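You operate a simulated robot arm through the tools that you are given. There is no shell and no other tool.

Carry out the task below with a simulated robot arm. There is one attempt and no reset: what you move stays moved.

TASK
Start the game: shelf strip, console and screen on, game input, volume at 3.
Fine: wait till the game shows on the small screen.

The check looks at the end state, three seconds after you hand in, the way a careful person would. Anything else that was tipped, shoved, dropped, spilled or broken makes it a failure.

THE ROBOT
A 6-joint arm with a two-finger parallel gripper, fixed in place. Base frame: the origin is on the floor under the middle of its stand, x ahead of it, y to its left, z up; the work surface is at about z = 74. Units: cm, degrees, N and s.
With the tool pointing down near the work surface it reaches from about 26 to 68 cm from the base axis. Its first joint turns from -66.0 to 66.0 degrees. Payload 2.9 kg.
The TCP is the grasp point between the finger pads, 3 cm short of the fingertips. In the tool frame z runs along the fingers and y along their closing line. The gripper opens to 11 cm. The fingers are 2 cm wide and 1 cm thick; the gripper's body (4.8 by 11.2 cm) begins 5.5 cm behind the TCP.
Orientation is that of the tool frame in the base frame, as [roll, pitch, yaw] about the fixed x, y, z axes, in that order (R = Rz(yaw) Ry(pitch) Rx(roll)). With the fingers straight down and closing along the base's y, the tool's x points along the base's -x, its y along +y and its z along -z.

THE INTERFACE
- The arm moves only by the tool servo_tool. Its arguments are lists of equal length, an entry for each row: "dp": the shift along the tool's x, y, z in cm, a list of three; "turn": the turn, a rotation vector about the tool's x, y, z in rad, a list of three; "jaw": the opening, from 0 (shut) to 1 (fully open). In form: {"dp": [[dx, dy, dz], ...], "turn": [[wx, wy, wz], ...], "jaw": [jaw, ...]}. A call has 1 to 20 rows; each row shifts and turns the commanded pose from where the row before left it, along the tool's axes as they then stand. Rows are played at 5 a second. More than 5 cm and 8.6 degrees between two rows, or a gripper value outside its range, and nothing of the call is played. A pose out of reach is approached as far as the arm can. The call stops where the force on the tool passes 40 N (or 10 N more than at its start, if that is more) or the arm is blocked; 0.2 s more then pass. Each finger travels about 10.8 cm/s and halts on what it meets, pressing with about 24 N; the grip force reading is that of the motor and also rises with nothing between the fingers. The clock runs only during rows and for 0.2 s after the last one: add rows that do not move to give the fingers time. It gives the time, the measured TCP pose, the force on the tool (base axes), the opening and the grip force at its end, in the units of the frame above (readings bear some noise), with the torque about the TCP (base axes, N m) and any sound that the robot's microphone picked up.
- Cameras (640 x 400 px; columns grow to the right, rows downward): "scene" is fixed at [8.04, 43.88, 137.76]; the picture's right is [-0.70, -0.71, 0.00], its down [-0.44, 0.44, -0.78] and it looks along [0.56, -0.55, -0.62] (base axes); focal length 291 px, centre (320, 200). "wrist" rides on the gripper at [7.2, 1.7, -10.3] in the tool frame; the picture's right is [-0.23, 0.97, 0.00], its down [-0.76, -0.18, -0.62] and it looks along [-0.61, -0.14, 0.78] (tool axes); focal length 222 px, centre (320, 200). There is no depth. A picture from a camera that has moved, and an enlarged one, comes with that camera's place and axes in the base frame and with its lens.
- snapshot(camera): a new picture of that camera. It takes no simulated time.
- enlarge(camera, box): a new picture of the part [left, top, right, bottom] of that camera's present view, enlarged. It takes no simulated time.
- finish_job(): hands the job in; it is judged then, once.

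Places have to be worked out from the pictures, the camera data and where the tool is seen. Open the gripper and draw the arm clear of the work before you hand the job in, unless the task says otherwise.

The tools are called as name(argument=value, ...) on one line, values as JSON. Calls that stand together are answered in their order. servo_tool: Moves the arm, as the interface text tells. Its arguments: {"type":"object","properties":{"dp":{"type":"array","items":{"type":"array","items":{"type":"number"}}},"turn":{"type":"array","items":{"type":"array","items":{"type":"number"}}},"jaw":{"type":"array","items":{"type":"number"}}},"required":["dp","turn","jaw"]} The other tools are called the same way: snapshot (camera) takes a picture; enlarge (camera, box) takes an enlarged picture of a part of a camera's view; finish_job () hands the job in.

At the start:

```text
time_s: 0.0
tcp_pos: [47.07, -7.12, 115.07]
ee_rot: [180.0, 0.0, 180.0]
force: [0.1, 0.5, -1.3]
torque: [0.02, -0.01, -0.05]
width: 10.99
grasp_force: 0.1
```

scene: 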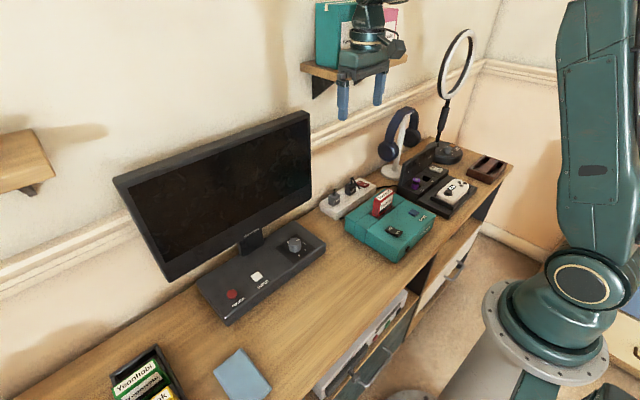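
wrist: 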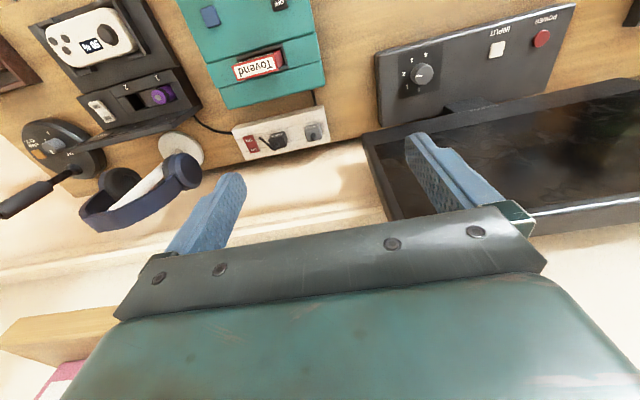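

I'll look at the parts of the scene enlarged before moving anything.

enlarge(camera="scene", box=[180, 210, 340, 330])

enlarge(camera="scene", box=[310, 160, 450, 270])

enlarge(camera="scene", box=[380, 110, 520, 220])

enlarge(camera="wrist", box=[160, 0, 360, 160])

enlarge(camera="wrist", box=[0, 0, 220, 220])

enlarge(camera="wrist", box=[360, 0, 600, 150])

```text
3.33 times, centred on (260, 270) of scene
camera zoom: at [8.04, 43.88, 137.76], right [-0.7, -0.71, 0.0], down [-0.44, 0.44, -0.78], along [0.56, -0.55, -0.62], focal length 971 px, centre (520, -33)
```

zoom: 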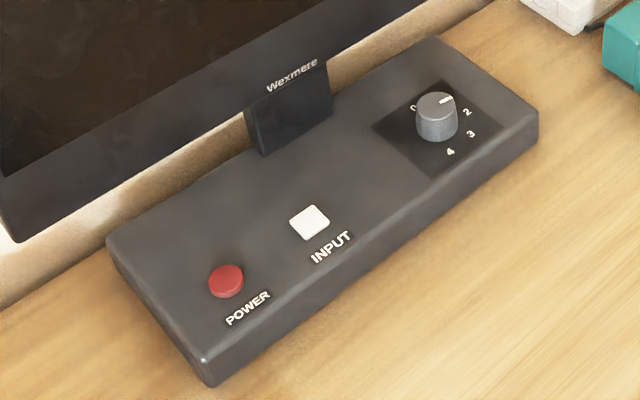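

```text
3.64 times, centred on (380, 215) of scene
camera zoom: at [8.04, 43.88, 137.76], right [-0.7, -0.71, 0.0], down [-0.44, 0.44, -0.78], along [0.56, -0.55, -0.62], focal length 1060 px, centre (102, 146)
```

zoom: 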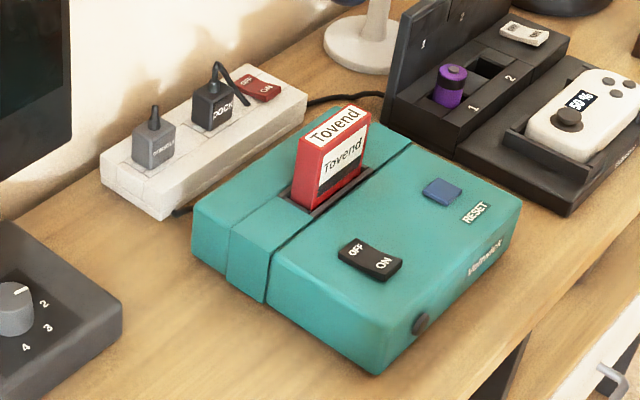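

```text
3.64 times, centred on (450, 165) of scene
camera zoom: at [8.04, 43.88, 137.76], right [-0.7, -0.71, 0.0], down [-0.44, 0.44, -0.78], along [0.56, -0.55, -0.62], focal length 1060 px, centre (-153, 327)
```

zoom: 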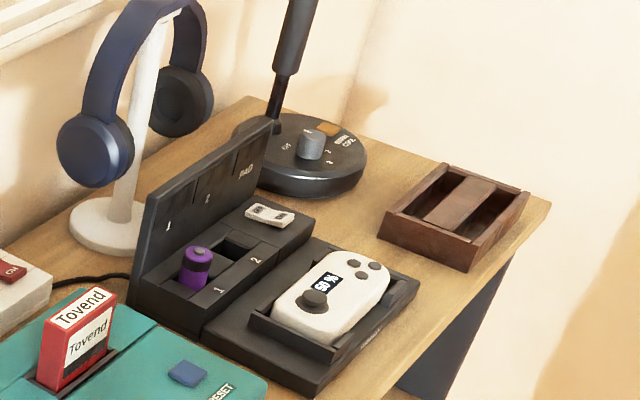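

```text
2.50 times, centred on (260, 80) of wrist
camera zoom: at [39.83, -5.54, 125.62], right [0.23, 0.97, 0.0], down [0.76, -0.18, 0.62], along [0.61, -0.14, -0.78], focal length 555 px, centre (470, 500)
```

zoom: 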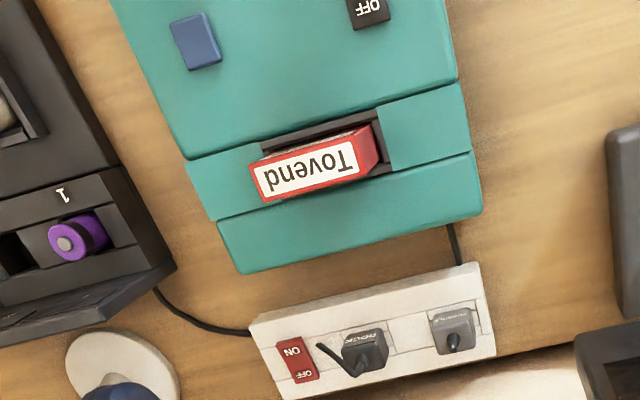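

```text
1.82 times, centred on (110, 110) of wrist
camera zoom: at [39.83, -5.54, 125.62], right [0.23, 0.97, 0.0], down [0.76, -0.18, 0.62], along [0.61, -0.14, -0.78], focal length 404 px, centre (702, 364)
```

zoom: 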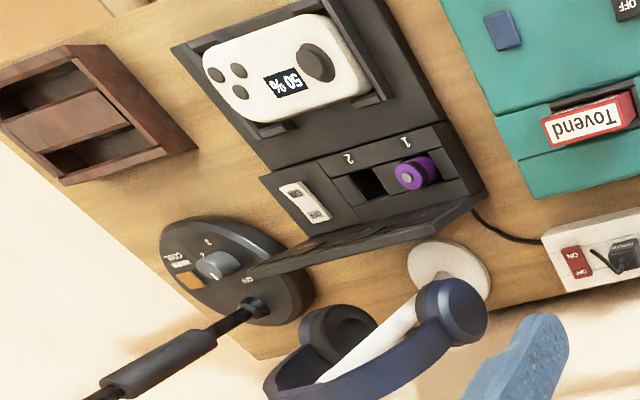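

```text
2.67 times, centred on (480, 75) of wrist
camera zoom: at [39.83, -5.54, 125.62], right [0.23, 0.97, 0.0], down [0.76, -0.18, 0.62], along [0.61, -0.14, -0.78], focal length 592 px, centre (-107, 533)
```

zoom: 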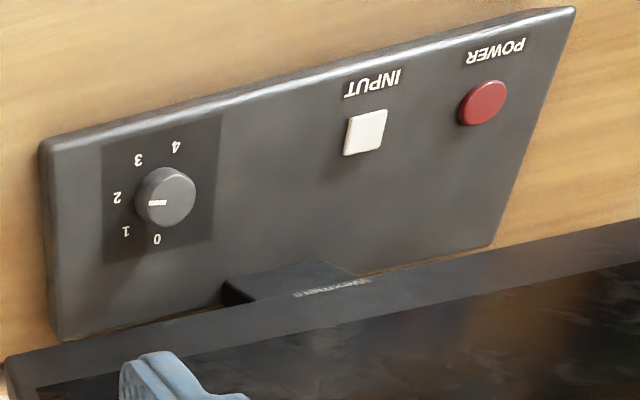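

Enlarging further on the strip, rocker switches and plugs to read labels and states.

enlarge(camera="scene", box=[325, 170, 385, 210])

enlarge(camera="wrist", box=[230, 90, 340, 160])

enlarge(camera="scene", box=[360, 180, 440, 240])

enlarge(camera="scene", box=[300, 0, 480, 120])

enlarge(camera="scene", box=[80, 320, 300, 400])

enlarge(camera="scene", box=[300, 230, 500, 400])

enlarge(camera="scene", box=[0, 100, 120, 220])

```text
10.00 times, centred on (355, 190) of scene
camera zoom: at [8.04, 43.88, 137.76], right [-0.7, -0.71, 0.0], down [-0.44, 0.44, -0.78], along [0.56, -0.55, -0.62], focal length 2914 px, centre (-30, 300)
```

zoom: 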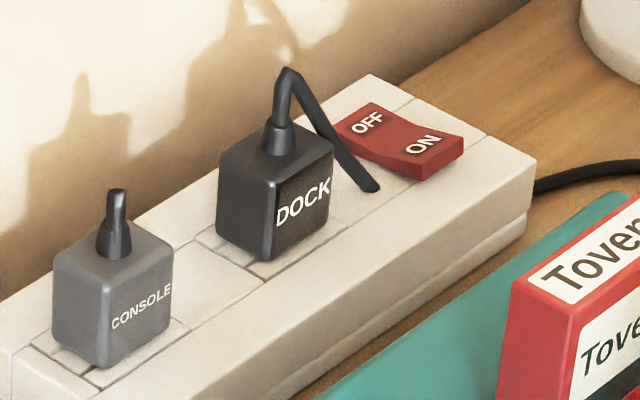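

```text
5.71 times, centred on (285, 125) of wrist
camera zoom: at [39.83, -5.54, 125.62], right [0.23, 0.97, 0.0], down [0.76, -0.18, 0.62], along [0.61, -0.14, -0.78], focal length 1269 px, centre (520, 629)
```

zoom: 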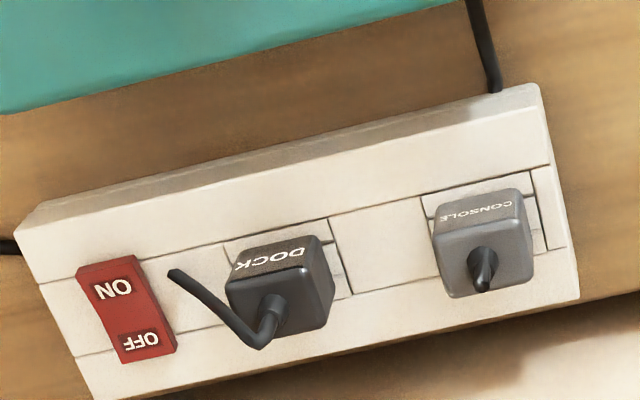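

```text
6.67 times, centred on (400, 210) of scene
camera zoom: at [8.04, 43.88, 137.76], right [-0.7, -0.71, 0.0], down [-0.44, 0.44, -0.78], along [0.56, -0.55, -0.62], focal length 1943 px, centre (-213, 133)
```

zoom: 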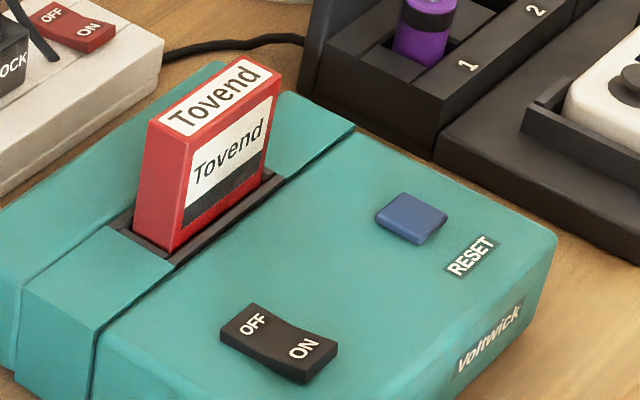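

```text
3.33 times, centred on (390, 60) of scene
camera zoom: at [8.04, 43.88, 137.76], right [-0.7, -0.71, 0.0], down [-0.44, 0.44, -0.78], along [0.56, -0.55, -0.62], focal length 971 px, centre (87, 667)
```

zoom: 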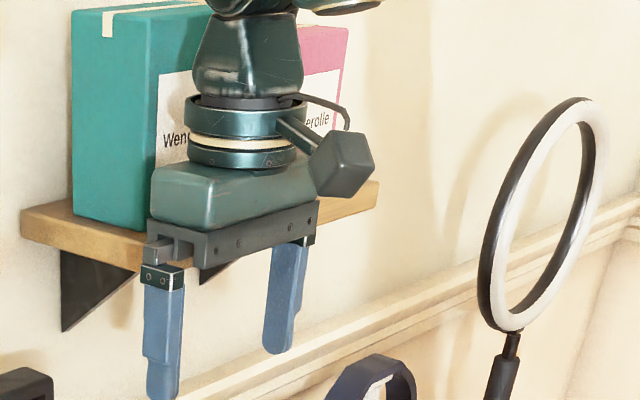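

```text
2.91 times, centred on (190, 360) of scene
camera zoom: at [8.04, 43.88, 137.76], right [-0.7, -0.71, 0.0], down [-0.44, 0.44, -0.78], along [0.56, -0.55, -0.62], focal length 848 px, centre (698, -266)
```

zoom: 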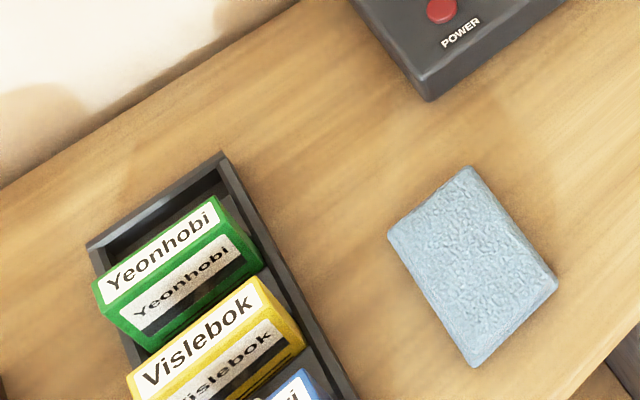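

```text
2.35 times, centred on (400, 315) of scene
camera zoom: at [8.04, 43.88, 137.76], right [-0.7, -0.71, 0.0], down [-0.44, 0.44, -0.78], along [0.56, -0.55, -0.62], focal length 686 px, centre (132, -71)
```

zoom: 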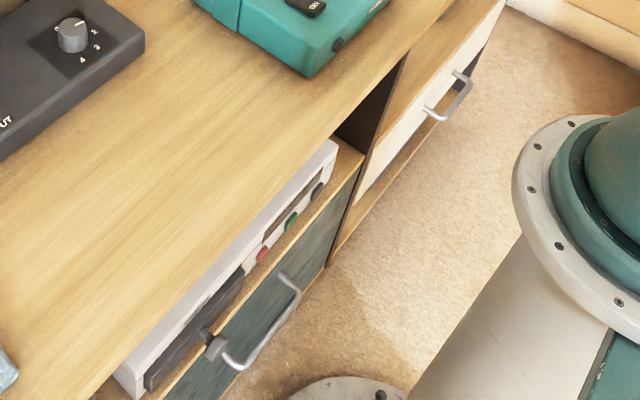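

```text
3.33 times, centred on (60, 160) of scene
camera zoom: at [8.04, 43.88, 137.76], right [-0.7, -0.71, 0.0], down [-0.44, 0.44, -0.78], along [0.56, -0.55, -0.62], focal length 971 px, centre (1187, 333)
```

zoom: 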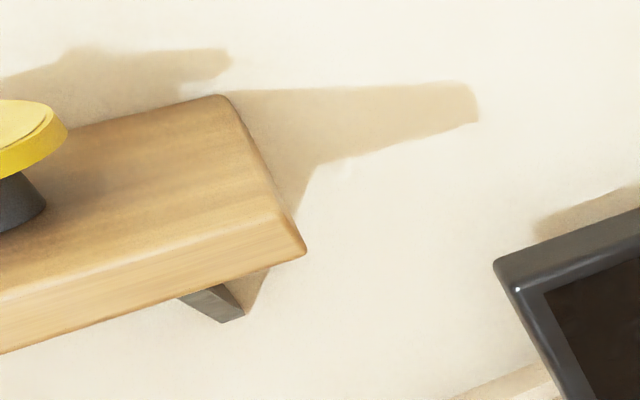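

The strip on the desk carries the CONSOLE and DOCK plugs; I want to check the thing in the desk's open compartment and the top surfaces better before I decide which strip is "the shelf strip".

enlarge(camera="scene", box=[310, 280, 430, 400])

enlarge(camera="scene", box=[560, 280, 640, 400])

enlarge(camera="scene", box=[400, 170, 510, 300])

enlarge(camera="scene", box=[270, 225, 330, 265])

```text
3.33 times, centred on (370, 340) of scene
camera zoom: at [8.04, 43.88, 137.76], right [-0.7, -0.71, 0.0], down [-0.44, 0.44, -0.78], along [0.56, -0.55, -0.62], focal length 971 px, centre (153, -267)
```

zoom: 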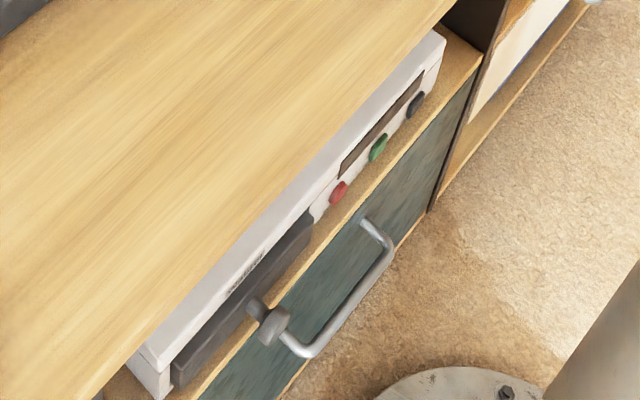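

```text
3.33 times, centred on (600, 340) of scene
camera zoom: at [8.04, 43.88, 137.76], right [-0.7, -0.71, 0.0], down [-0.44, 0.44, -0.78], along [0.56, -0.55, -0.62], focal length 971 px, centre (-613, -267)
```

zoom: 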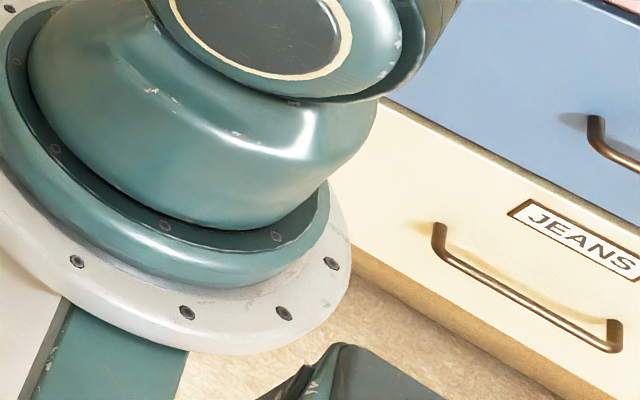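

```text
3.08 times, centred on (455, 235) of scene
camera zoom: at [8.04, 43.88, 137.76], right [-0.7, -0.71, 0.0], down [-0.44, 0.44, -0.78], along [0.56, -0.55, -0.62], focal length 897 px, centre (-95, 92)
```

zoom: 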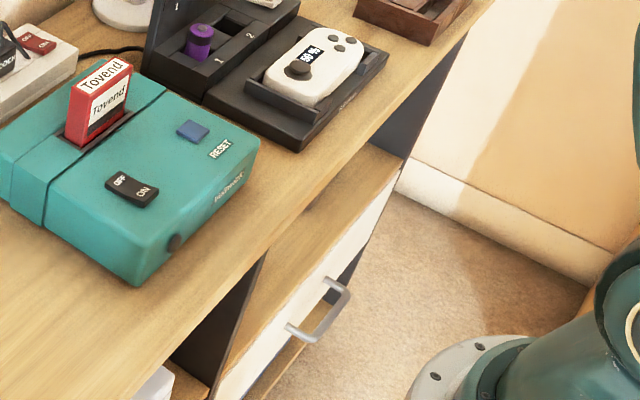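

```text
10.00 times, centred on (300, 245) of scene
camera zoom: at [8.04, 43.88, 137.76], right [-0.7, -0.71, 0.0], down [-0.44, 0.44, -0.78], along [0.56, -0.55, -0.62], focal length 2914 px, centre (520, -250)
```

zoom: 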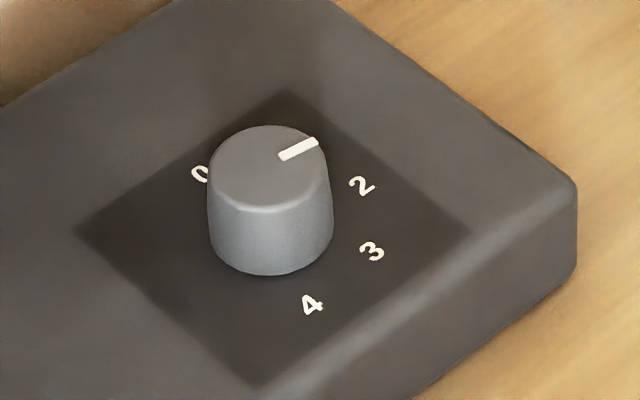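

The volume indicator seems to be near 2 and I need sharper views. I'll move the gripper to above and before the monitor's control panel (about 44, 12, 98), clear of everything, to view it with the wrist camera, and close the fingers on the way.

servo_tool(dp=[[0.5, 3.17, 2.83], [0.5, 3.17, 2.83], [0.5, 3.17, 2.83], [0.5, 3.17, 2.83], [0.5, 3.17, 2.83], [0.5, 3.17, 2.83]], turn=[[0, 0, 0], [0, 0, 0], [0, 0, 0], [0, 0, 0], [0, 0, 0], [0, 0, 0]], jaw=[0.8, 0.5, 0.2, 0, 0, 0])

snapshot(camera="wrist")

snapshot(camera="scene")

```text
time_s: 1.4
tcp_pos: [43.96, 11.88, 98.15]
ee_rot: [180.0, 0.0, -179.9]
force: [-0.1, -0.2, 0.3]
torque: [0.02, 0.0, -0.04]
width: 0.0
grasp_force: 24.2
```

```text
taken
camera wrist: at [36.69, 13.57, 108.65], right [0.23, 0.97, 0.0], down [0.76, -0.18, 0.62], along [0.61, -0.14, -0.78], focal length 222 px, centre (320, 200)
```

wrist: 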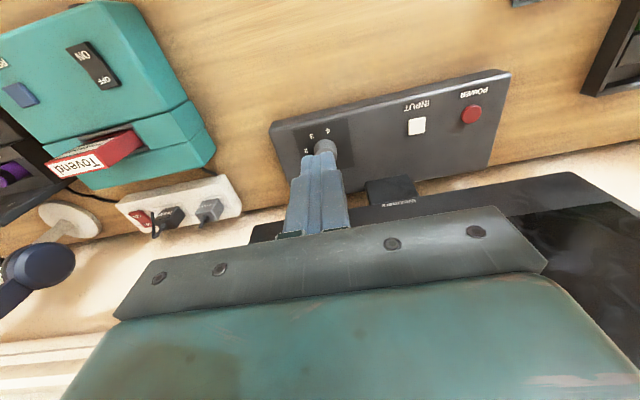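

```text
taken
```

scene: 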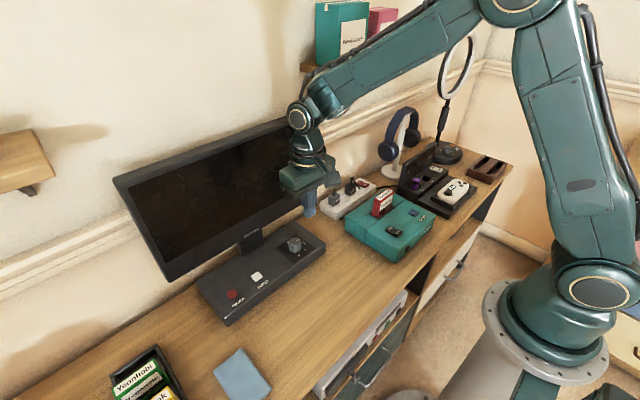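

Fingers partly hide the knob; I'll enlarge what can be seen of the panel and strip from here.

enlarge(camera="wrist", box=[260, 60, 520, 220])

enlarge(camera="wrist", box=[0, 0, 260, 260])

enlarge(camera="scene", box=[270, 225, 330, 265])

enlarge(camera="scene", box=[270, 0, 420, 150])

```text
2.46 times, centred on (390, 140) of wrist
camera zoom: at [36.69, 13.57, 108.65], right [0.23, 0.97, 0.0], down [0.76, -0.18, 0.62], along [0.61, -0.14, -0.78], focal length 547 px, centre (148, 348)
```

zoom: 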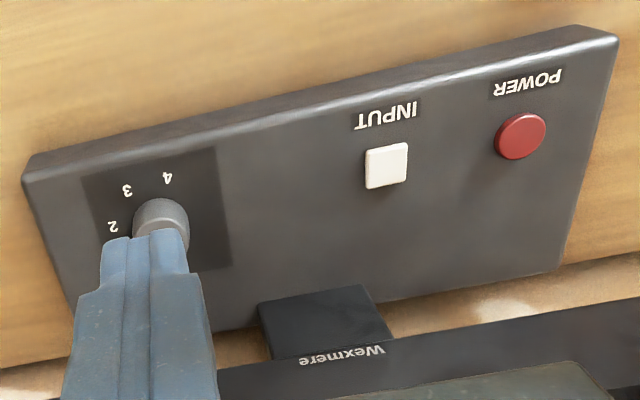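

```text
1.54 times, centred on (130, 130) of wrist
camera zoom: at [36.69, 13.57, 108.65], right [0.23, 0.97, 0.0], down [0.76, -0.18, 0.62], along [0.61, -0.14, -0.78], focal length 342 px, centre (612, 308)
```

zoom: 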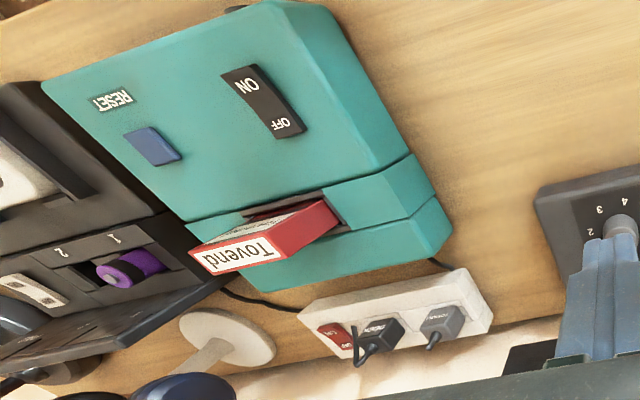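

```text
10.00 times, centred on (300, 245) of scene
camera zoom: at [8.04, 43.88, 137.76], right [-0.7, -0.71, 0.0], down [-0.44, 0.44, -0.78], along [0.56, -0.55, -0.62], focal length 2914 px, centre (520, -250)
```

zoom: 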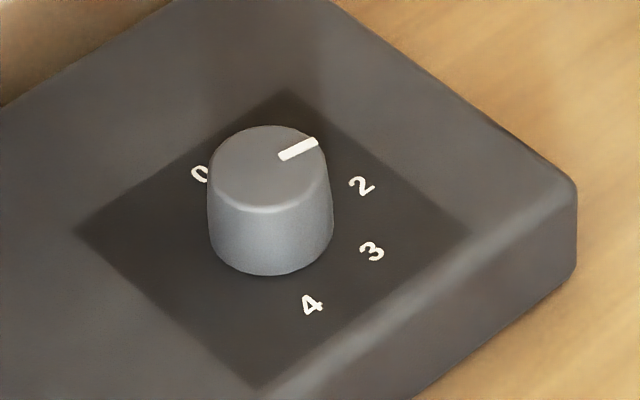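

```text
2.67 times, centred on (345, 75) of scene
camera zoom: at [8.04, 43.88, 137.76], right [-0.7, -0.71, 0.0], down [-0.44, 0.44, -0.78], along [0.56, -0.55, -0.62], focal length 777 px, centre (253, 533)
```

zoom: 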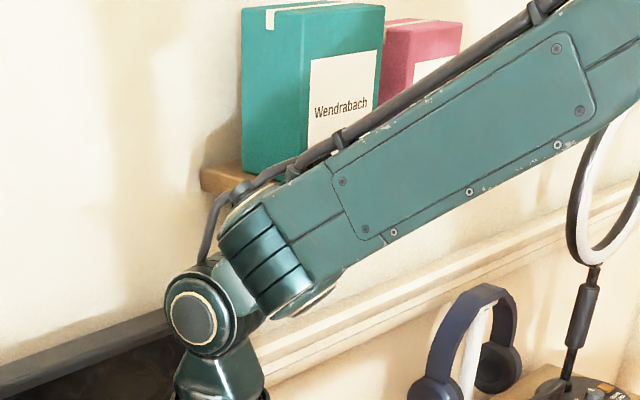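

Panel geometry from three views: POWER ≈ (50.5, 30.8, 79), INPUT ≈ (50.5, 23.9, 79), knob axis ≈ (51.3, 11.0) with top ≈ 81 and its pointer at 2; strip rocker ≈ (57, -25.2, 79). Next I go up and over to (44, -12, 98) to look at the strip and rocker closely.

servo_tool(dp=[[0, -4.8, 0], [0, -4.8, 0], [0, -4.8, 0], [0, -4.8, 0], [0, -4.8, 0], [0, 0, 0]], turn=[[0, 0, 0], [0, 0, 0], [0, 0, 0], [0, 0, 0], [0, 0, 0], [0, 0, 0]], jaw=[0, 0, 0, 0, 0, 0])

snapshot(camera="wrist")

enlarge(camera="wrist", box=[180, 120, 300, 220])

snapshot(camera="scene")

```text
time_s: 2.8
tcp_pos: [44.22, -12.09, 98.03]
ee_rot: [-180.0, 0.0, 179.9]
force: [0.3, 0.3, -0.1]
torque: [0.03, 0.03, -0.01]
width: 0.0
grasp_force: 24.4
```

```text
taken
camera wrist: at [36.87, -10.54, 108.55], right [0.23, 0.97, 0.0], down [0.76, -0.18, 0.62], along [0.61, -0.14, -0.78], focal length 222 px, centre (320, 200)
```

wrist: 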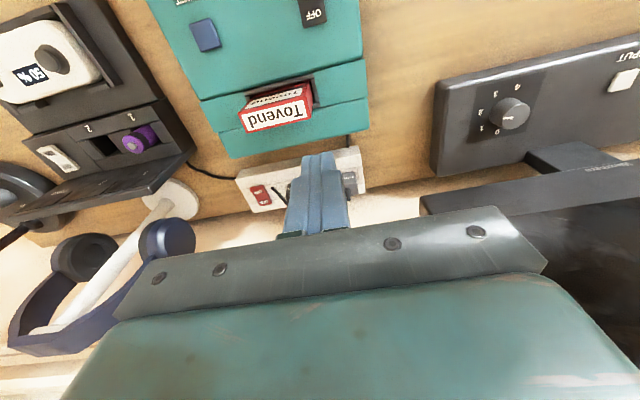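

```text
4.00 times, centred on (240, 170) of wrist
camera zoom: at [36.87, -10.54, 108.55], right [0.23, 0.97, 0.0], down [0.76, -0.18, 0.62], along [0.61, -0.14, -0.78], focal length 888 px, centre (640, 320)
```

zoom: 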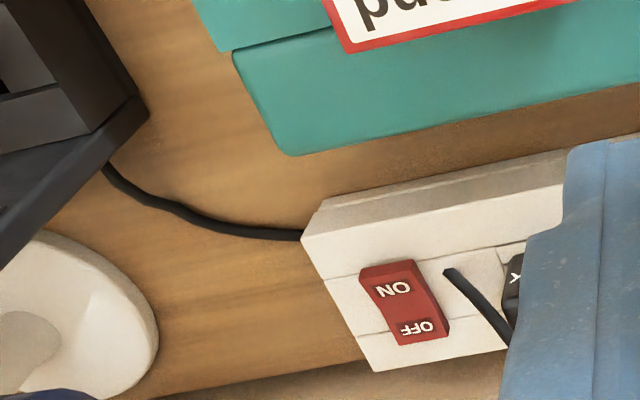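

```text
taken
```

scene: 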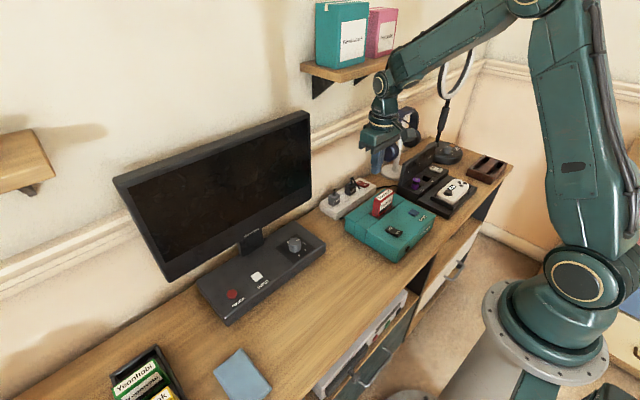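

Comparing the rocker halves closely to read the present states of strip and console.

enlarge(camera="scene", box=[352, 175, 376, 191])

enlarge(camera="scene", box=[382, 222, 406, 238])

enlarge(camera="wrist", box=[240, 175, 290, 210])

enlarge(camera="wrist", box=[470, 70, 560, 140])

enlarge(camera="wrist", box=[0, 0, 200, 260])

```text
16.00 times, centred on (364, 183) of scene
camera zoom: at [8.04, 43.88, 137.76], right [-0.7, -0.71, 0.0], down [-0.44, 0.44, -0.78], along [0.56, -0.55, -0.62], focal length 4662 px, centre (-384, 472)
```

zoom: 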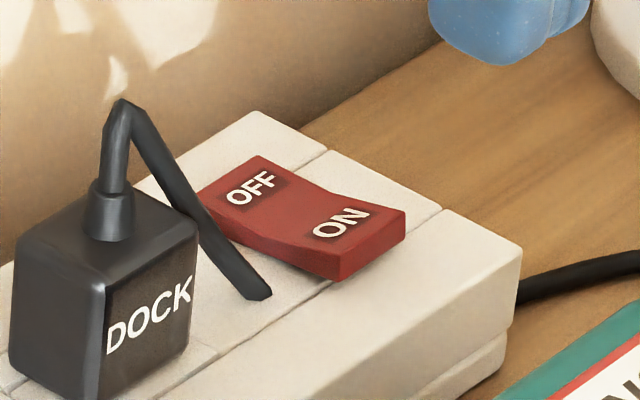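

```text
16.00 times, centred on (394, 230) of scene
camera zoom: at [8.04, 43.88, 137.76], right [-0.7, -0.71, 0.0], down [-0.44, 0.44, -0.78], along [0.56, -0.55, -0.62], focal length 4662 px, centre (-864, -280)
```

zoom: 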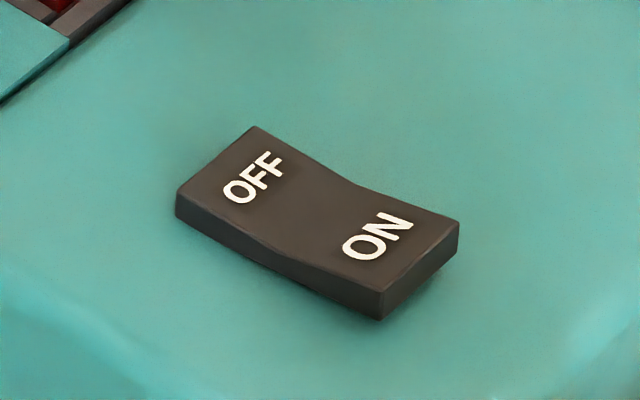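

```text
11.43 times, centred on (265, 192) of wrist
camera zoom: at [36.87, -10.54, 108.55], right [0.23, 0.97, 0.0], down [0.76, -0.18, 0.62], along [0.61, -0.14, -0.78], focal length 2538 px, centre (949, 286)
```

zoom: 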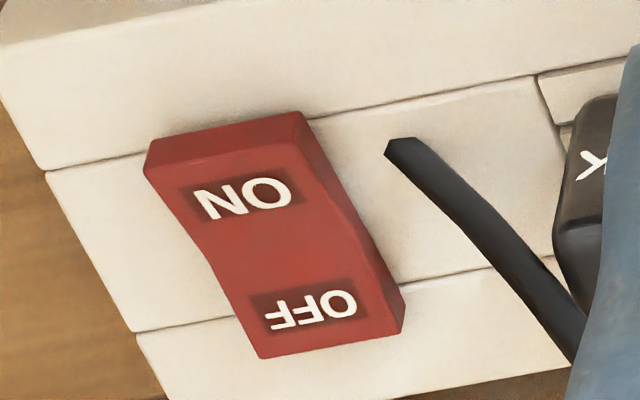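

```text
5.71 times, centred on (515, 105) of wrist
camera zoom: at [36.87, -10.54, 108.55], right [0.23, 0.97, 0.0], down [0.76, -0.18, 0.62], along [0.61, -0.14, -0.78], focal length 1269 px, centre (-794, 743)
```

zoom: 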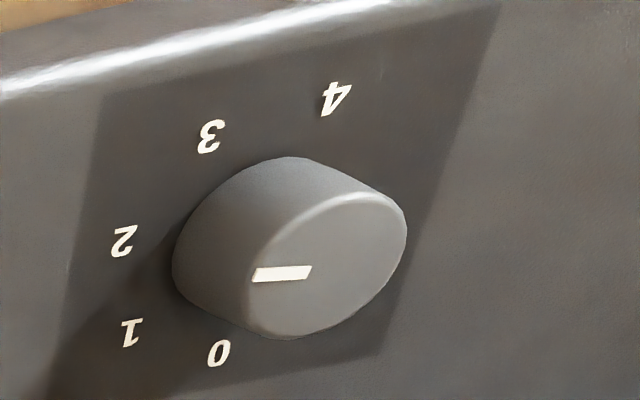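

```text
1.54 times, centred on (100, 130) of wrist
camera zoom: at [36.87, -10.54, 108.55], right [0.23, 0.97, 0.0], down [0.76, -0.18, 0.62], along [0.61, -0.14, -0.78], focal length 342 px, centre (658, 308)
```

zoom: 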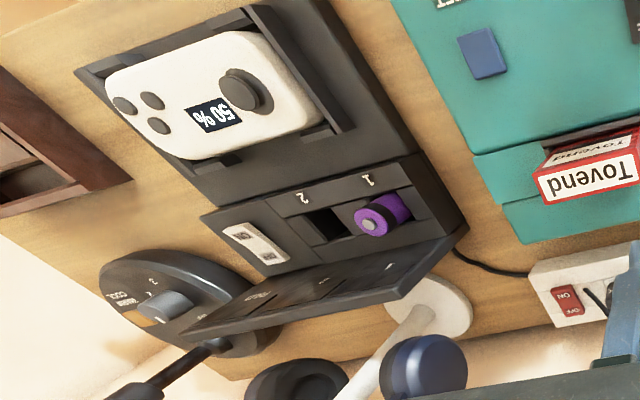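

Both rockers have their OFF end pressed and their ON end (toward the robot) raised. ON end of the strip rocker is at about (55.6, -25.4, 79.5); I'll go to (46, -25.5, 98) and descend to z = 85 in front of the strip, staying below the wall shelf and 2 cm or more from the headphones.

servo_tool(dp=[[-0.6, -4.47, 0], [-0.6, -4.47, 0], [-0.6, -4.47, 0], [0, 0, 4.3], [0, 0, 4.3], [0, 0, 4.3], [0, 0, 0]], turn=[[0, 0, 0], [0, 0, 0], [0, 0, 0], [0, 0, 0], [0, 0, 0], [0, 0, 0], [0, 0, 0]], jaw=[0, 0, 0, 0, 0, 0, 0])

snapshot(camera="wrist")

snapshot(camera="scene")

```text
time_s: 4.4
tcp_pos: [45.82, -25.52, 85.26]
ee_rot: [180.0, 0.1, 180.0]
force: [0.2, 0.1, -0.3]
torque: [-0.03, 0.01, -0.02]
width: 0.0
grasp_force: 23.6
```

```text
taken
camera wrist: at [38.63, -23.84, 95.79], right [0.23, 0.97, 0.0], down [0.76, -0.18, 0.62], along [0.61, -0.14, -0.78], focal length 222 px, centre (320, 200)
```

wrist: 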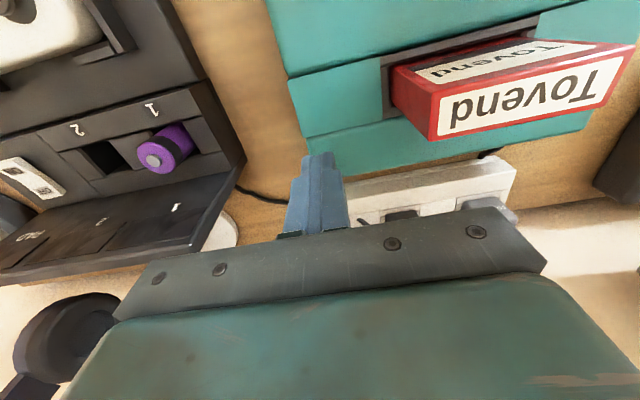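

```text
taken
```

scene: 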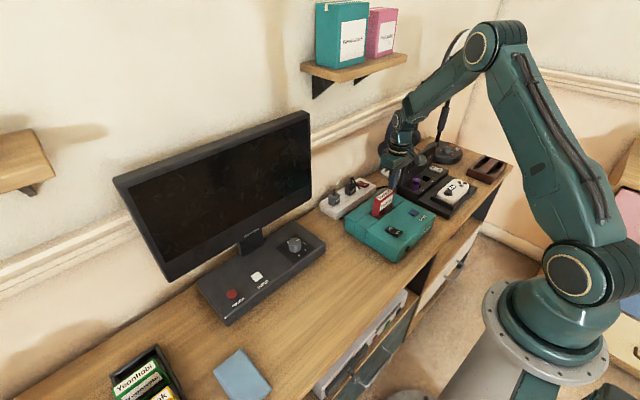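

Clear so far; I zoom on the gripper against the dock panel, headphones and cartridge before moving forward.

enlarge(camera="scene", box=[330, 80, 450, 220])

enlarge(camera="wrist", box=[100, 120, 420, 320])

```text
2.86 times, centred on (390, 150) of scene
camera zoom: at [8.04, 43.88, 137.76], right [-0.7, -0.71, 0.0], down [-0.44, 0.44, -0.78], along [0.56, -0.55, -0.62], focal length 832 px, centre (120, 343)
```

zoom: 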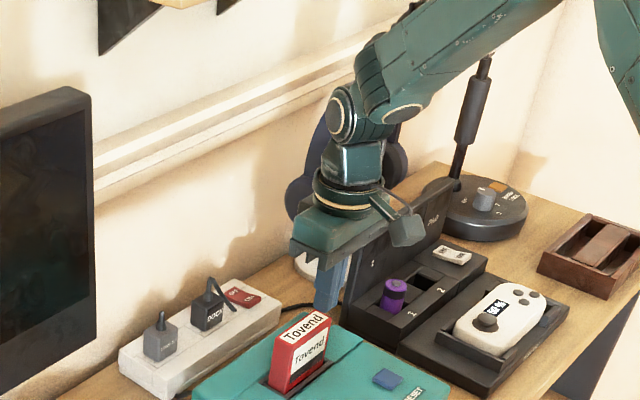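

```text
2.00 times, centred on (260, 220) of wrist
camera zoom: at [38.63, -23.84, 95.79], right [0.23, 0.97, 0.0], down [0.76, -0.18, 0.62], along [0.61, -0.14, -0.78], focal length 444 px, centre (440, 160)
```

zoom: 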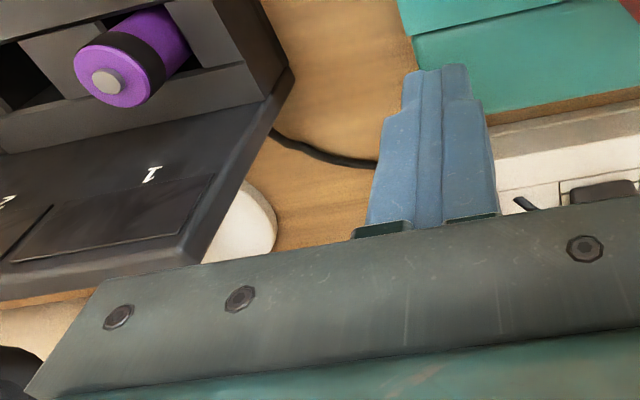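

Body is about 3 cm above and beside the dock panel. Now forward 9.6 cm to x ≈ 55.4 at the same height (fingertips at z ≈ 82, above the rocker).

servo_tool(dp=[[-3.2, 0, 0], [-3.2, 0, 0], [-3.2, 0, 0], [0, 0, 0]], turn=[[0, 0, 0], [0, 0, 0], [0, 0, 0], [0, 0, 0]], jaw=[0, 0, 0, 0])

enlarge(camera="scene", box=[320, 70, 440, 210])

enlarge(camera="scene", box=[345, 165, 390, 200])

snapshot(camera="wrist")

```text
time_s: 5.4
tcp_pos: [55.48, -25.58, 85.21]
ee_rot: [179.9, 0.0, 179.9]
force: [0.2, -0.3, 0.5]
torque: [0.02, 0.0, 0.03]
width: 0.0
grasp_force: 23.7
```

```text
2.86 times, centred on (380, 140) of scene
camera zoom: at [8.04, 43.88, 137.76], right [-0.7, -0.71, 0.0], down [-0.44, 0.44, -0.78], along [0.56, -0.55, -0.62], focal length 832 px, centre (149, 371)
```

zoom: 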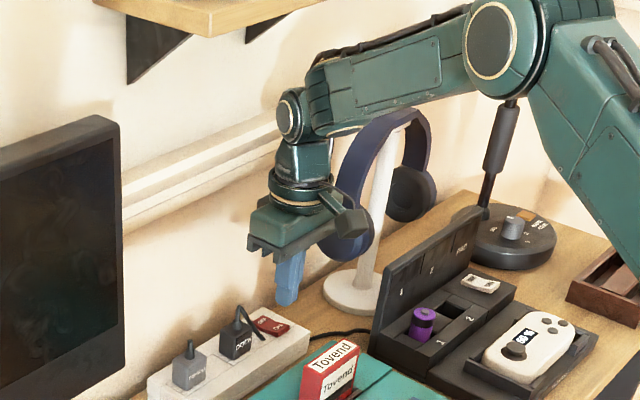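

```text
11.43 times, centred on (368, 182) of scene
camera zoom: at [8.04, 43.88, 137.76], right [-0.7, -0.71, 0.0], down [-0.44, 0.44, -0.78], along [0.56, -0.55, -0.62], focal length 3330 px, centre (-223, 400)
```

zoom: 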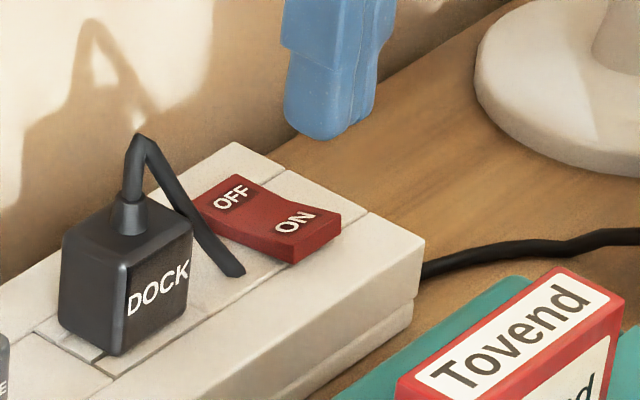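

```text
taken
camera wrist: at [48.25, -23.95, 95.77], right [0.23, 0.97, 0.0], down [0.76, -0.18, 0.62], along [0.61, -0.14, -0.78], focal length 222 px, centre (320, 200)
```

wrist: 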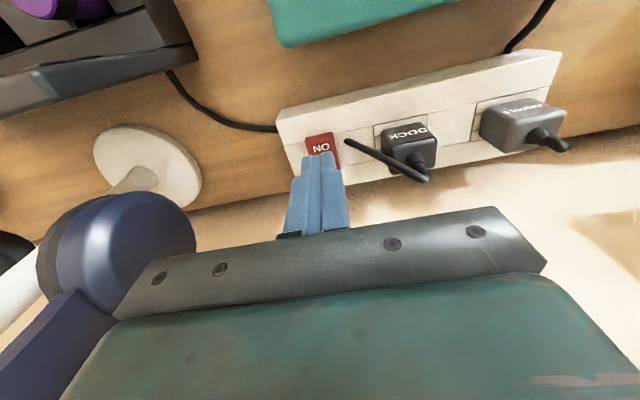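

Fingers are right over the ON half (rocker ON half ≈ x 54.7–57, y ≈ -25.6). Now press down slowly: 2 cm approach, then small steps.

servo_tool(dp=[[0, 0, 0.7], [0, 0, 0.7], [0, 0, 0.4], [0, 0, 0.2], [0, 0, 0.2], [0, 0, 0.2], [0, 0, 0.2], [0, 0, 0.2]], turn=[[0, 0, 0], [0, 0, 0], [0, 0, 0], [0, 0, 0], [0, 0, 0], [0, 0, 0], [0, 0, 0], [0, 0, 0]], jaw=[0, 0, 0, 0, 0, 0, 0, 0])

enlarge(camera="scene", box=[345, 165, 390, 200])

enlarge(camera="wrist", box=[240, 80, 400, 180])

```text
time_s: 7.2
tcp_pos: [55.45, -25.58, 82.32]
ee_rot: [-180.0, 0.0, 180.0]
force: [0.1, 0.1, 0.3]
torque: [0.01, -0.03, -0.02]
width: 0.01
grasp_force: 24.0
```

```text
11.43 times, centred on (368, 182) of scene
camera zoom: at [8.04, 43.88, 137.76], right [-0.7, -0.71, 0.0], down [-0.44, 0.44, -0.78], along [0.56, -0.55, -0.62], focal length 3330 px, centre (-223, 400)
```

zoom: 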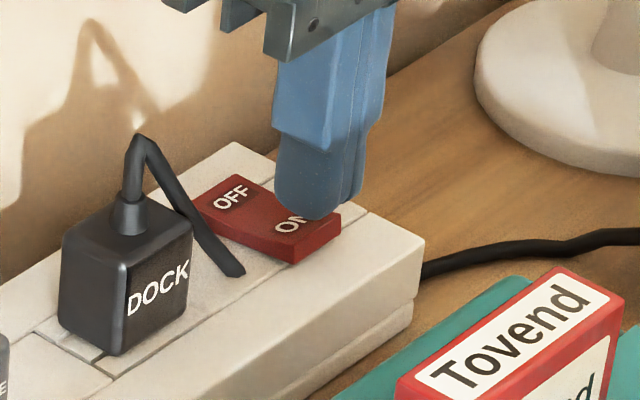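

```text
4.00 times, centred on (320, 130) of wrist
camera zoom: at [48.24, -23.94, 92.92], right [0.23, 0.97, 0.0], down [0.76, -0.18, 0.62], along [0.61, -0.14, -0.78], focal length 888 px, centre (320, 480)
```

zoom: 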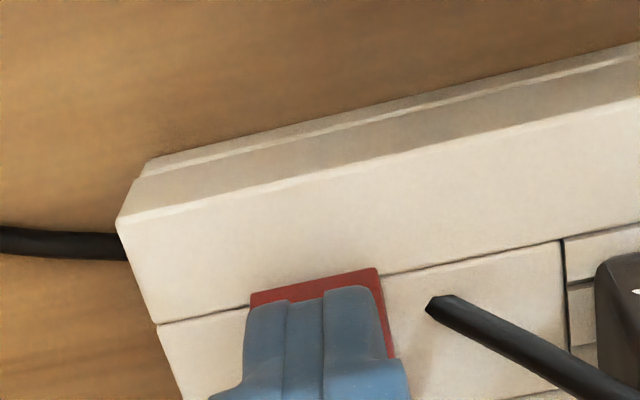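

No contact yet; the tip is just above the ON end. I continue down in 0.2 cm steps.

servo_tool(dp=[[0, 0, 0.2], [0, 0, 0.2], [0, 0, 0.2], [0, 0, 0.2]], turn=[[0, 0, 0], [0, 0, 0], [0, 0, 0], [0, 0, 0]], jaw=[0, 0, 0, 0])

enlarge(camera="scene", box=[345, 165, 390, 200])

```text
time_s: 8.2
tcp_pos: [55.41, -25.59, 81.7]
ee_rot: [180.0, -0.1, -180.0]
force: [0.0, -0.5, -0.5]
torque: [0.0, 0.04, -0.04]
width: 0.0
grasp_force: 24.0
```

```text
11.43 times, centred on (368, 182) of scene
camera zoom: at [8.04, 43.88, 137.76], right [-0.7, -0.71, 0.0], down [-0.44, 0.44, -0.78], along [0.56, -0.55, -0.62], focal length 3330 px, centre (-223, 400)
```

zoom: 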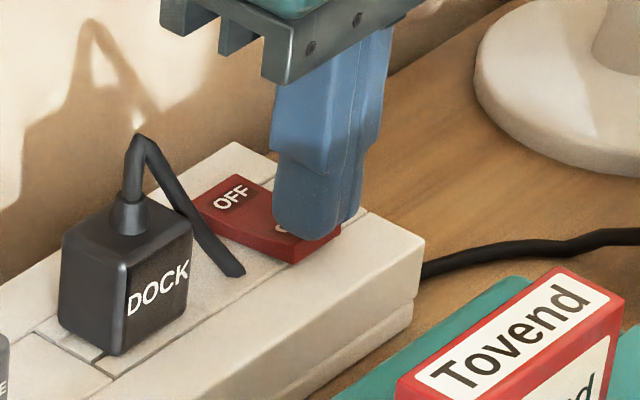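

Still no contact force; the tip is at z ≈ 78.7. Continue down in 0.2 cm steps.

servo_tool(dp=[[0, 0, 0.2], [0, 0, 0.2], [0, 0, 0.2], [0, 0, 0.15]], turn=[[0, 0, 0], [0, 0, 0], [0, 0, 0], [0, 0, 0]], jaw=[0, 0, 0, 0])

enlarge(camera="scene", box=[345, 165, 390, 200])

```text
time_s: 9.2
tcp_pos: [55.43, -25.54, 81.15]
ee_rot: [-180.0, 0.1, 179.9]
force: [-10.1, 5.3, 21.2]
torque: [0.21, 0.13, -0.14]
width: 0.0
grasp_force: 23.6
```

```text
11.43 times, centred on (368, 182) of scene
camera zoom: at [7.98, 43.91, 137.76], right [-0.7, -0.71, 0.0], down [-0.44, 0.44, -0.78], along [0.56, -0.55, -0.62], focal length 3330 px, centre (-223, 400)
```

zoom: 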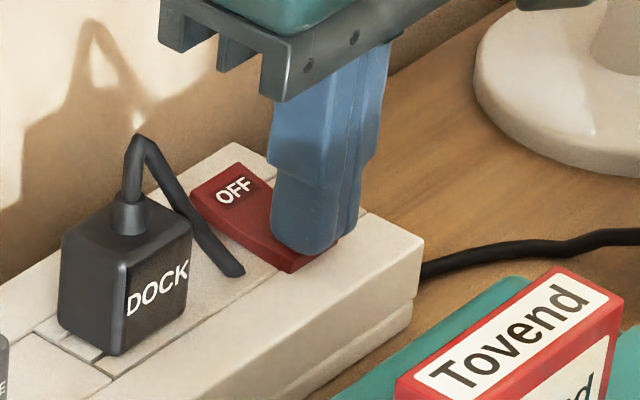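

The rocker turned: the OFF end has risen and the load is 21 N. I lift straight up 3 cm to see whether it stays at ON.

servo_tool(dp=[[0, 0, -0.5], [0, 0, -1.5], [0, 0, -1.5], [0, 0, 0]], turn=[[0, 0, 0], [0, 0, 0], [0, 0, 0], [0, 0, 0]], jaw=[0, 0, 0, 0])

enlarge(camera="scene", box=[345, 165, 390, 200])

snapshot(camera="scene")

snapshot(camera="wrist")

```text
time_s: 10.2
tcp_pos: [55.39, -25.56, 84.32]
ee_rot: [179.9, 0.0, -180.0]
force: [0.3, 0.0, 0.5]
torque: [0.02, 0.01, 0.01]
width: 0.0
grasp_force: 24.0
```

```text
11.43 times, centred on (368, 182) of scene
camera zoom: at [8.04, 43.88, 137.76], right [-0.7, -0.71, 0.0], down [-0.44, 0.44, -0.78], along [0.56, -0.55, -0.62], focal length 3330 px, centre (-223, 400)
```

zoom: 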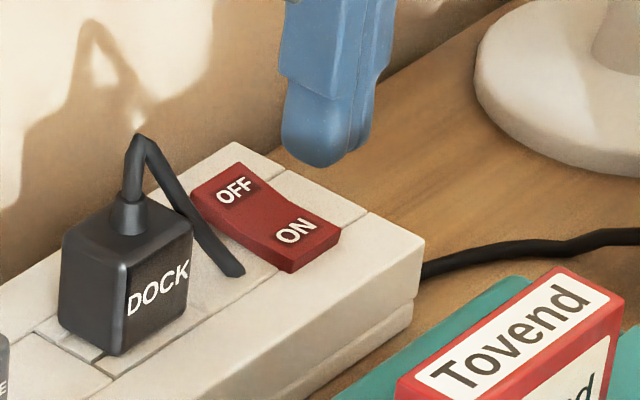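

```text
taken
```

scene: 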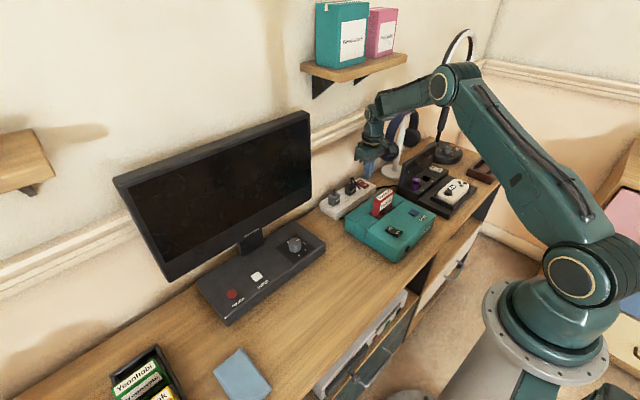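

```text
taken
camera wrist: at [48.18, -23.91, 94.85], right [0.23, 0.97, 0.0], down [0.76, -0.18, 0.62], along [0.61, -0.14, -0.78], focal length 222 px, centre (320, 200)
```

wrist: 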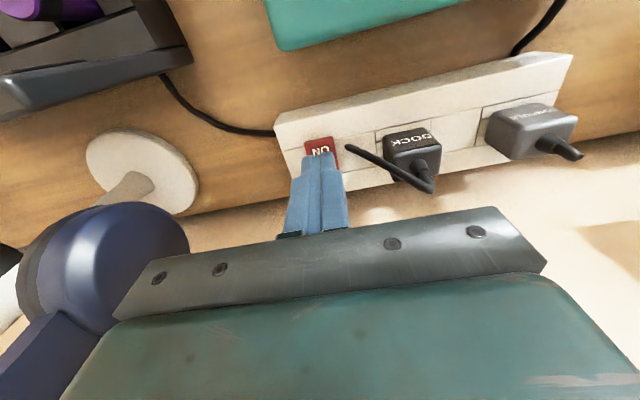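

The strip is now ON and has not shifted. I back out (x to 46), rise to z ≈ 97, and go over the console to (33.5, -11) to look at its rocker.

servo_tool(dp=[[3.2, 0, 0], [3.2, 0, 0], [3.2, 0, 0], [0, 0, -4.3], [0, 0, -4.3], [0, 0, -4.3], [3.1, 3.6, 0], [3.1, 3.6, 0], [3.1, 3.6, 0], [3.1, 3.6, 0], [0, 0, 0]], turn=[[0, 0, 0], [0, 0, 0], [0, 0, 0], [0, 0, 0], [0, 0, 0], [0, 0, 0], [0, 0, 0], [0, 0, 0], [0, 0, 0], [0, 0, 0], [0, 0, 0]], jaw=[0, 0, 0, 0, 0, 0, 0, 0, 0, 0, 0])

snapshot(camera="wrist")

enlarge(camera="wrist", box=[220, 40, 420, 170])

snapshot(camera="scene")

```text
time_s: 12.6
tcp_pos: [33.47, -11.31, 97.32]
ee_rot: [-179.9, 0.0, 180.0]
force: [0.5, 0.5, 0.9]
torque: [0.0, 0.02, 0.0]
width: 0.01
grasp_force: 24.2
```

```text
taken
camera wrist: at [26.16, -9.69, 107.87], right [0.23, 0.97, 0.0], down [0.76, -0.18, 0.62], along [0.61, -0.14, -0.78], focal length 222 px, centre (320, 200)
```

wrist: 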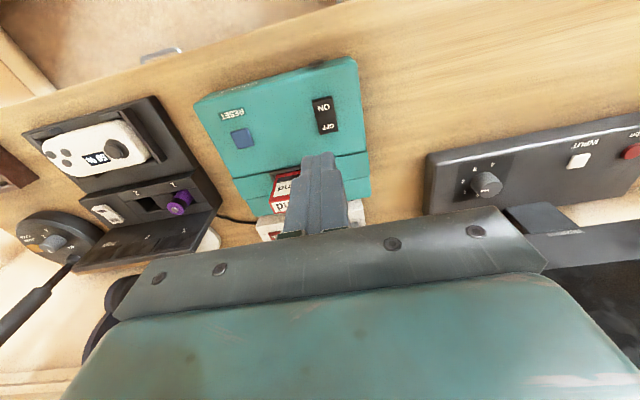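

```text
3.08 times, centred on (320, 105) of wrist
camera zoom: at [26.16, -9.69, 107.87], right [0.23, 0.97, 0.0], down [0.76, -0.18, 0.62], along [0.61, -0.14, -0.78], focal length 684 px, centre (320, 492)
```

zoom: 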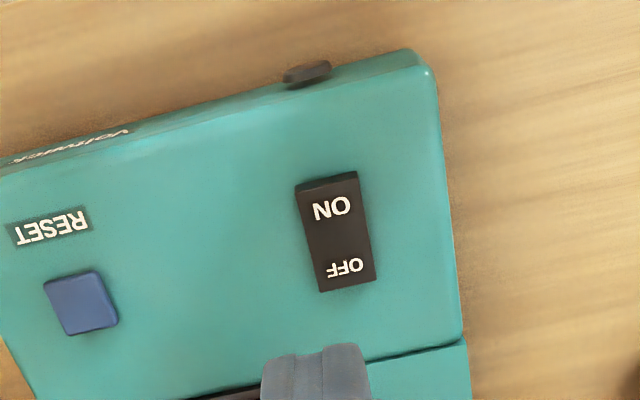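

```text
taken
```

scene: 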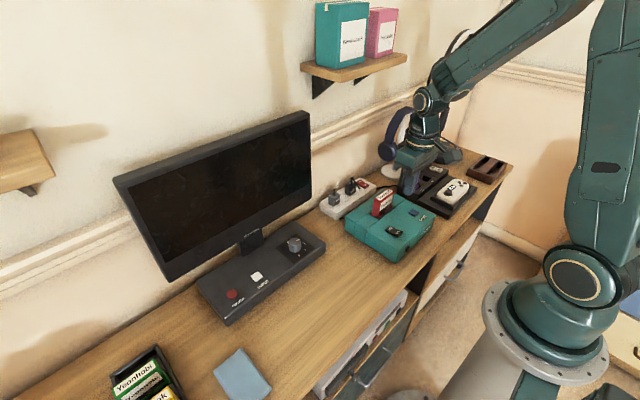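

Console rocker: ON end spans x ≈ 33.1–35.3 at y ≈ -10.95, top near z 80.5–81.5. I shift to (33.9, -10.95) and descend till the tip is about 1.5 cm above it.

servo_tool(dp=[[-0.4, 0.35, 4], [0, 0, 4], [0, 0, 3.6], [0, 0, 0]], turn=[[0, 0, 0], [0, 0, 0], [0, 0, 0], [0, 0, 0]], jaw=[0, 0, 0, 0])

enlarge(camera="wrist", box=[220, 40, 420, 170])

enlarge(camera="scene", box=[360, 190, 440, 250])

```text
time_s: 13.6
tcp_pos: [33.86, -10.97, 85.63]
ee_rot: [180.0, 0.0, -179.9]
force: [0.4, 0.3, 0.5]
torque: [-0.03, -0.02, 0.02]
width: 0.01
grasp_force: 24.0
```

```text
3.08 times, centred on (320, 105) of wrist
camera zoom: at [26.66, -9.28, 96.17], right [0.23, 0.97, 0.0], down [0.76, -0.18, 0.62], along [0.61, -0.14, -0.78], focal length 684 px, centre (320, 492)
```

zoom: 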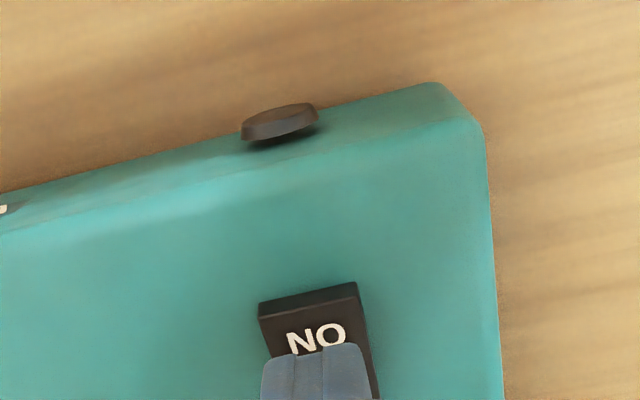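

```text
6.67 times, centred on (400, 220) of scene
camera zoom: at [8.04, 43.88, 137.76], right [-0.7, -0.71, 0.0], down [-0.44, 0.44, -0.78], along [0.56, -0.55, -0.62], focal length 1943 px, centre (-213, 67)
```

zoom: 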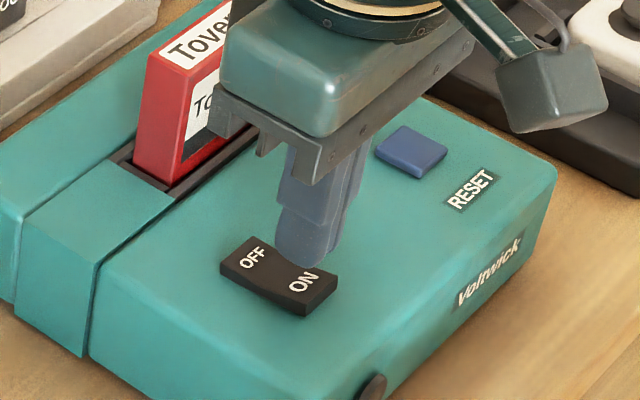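

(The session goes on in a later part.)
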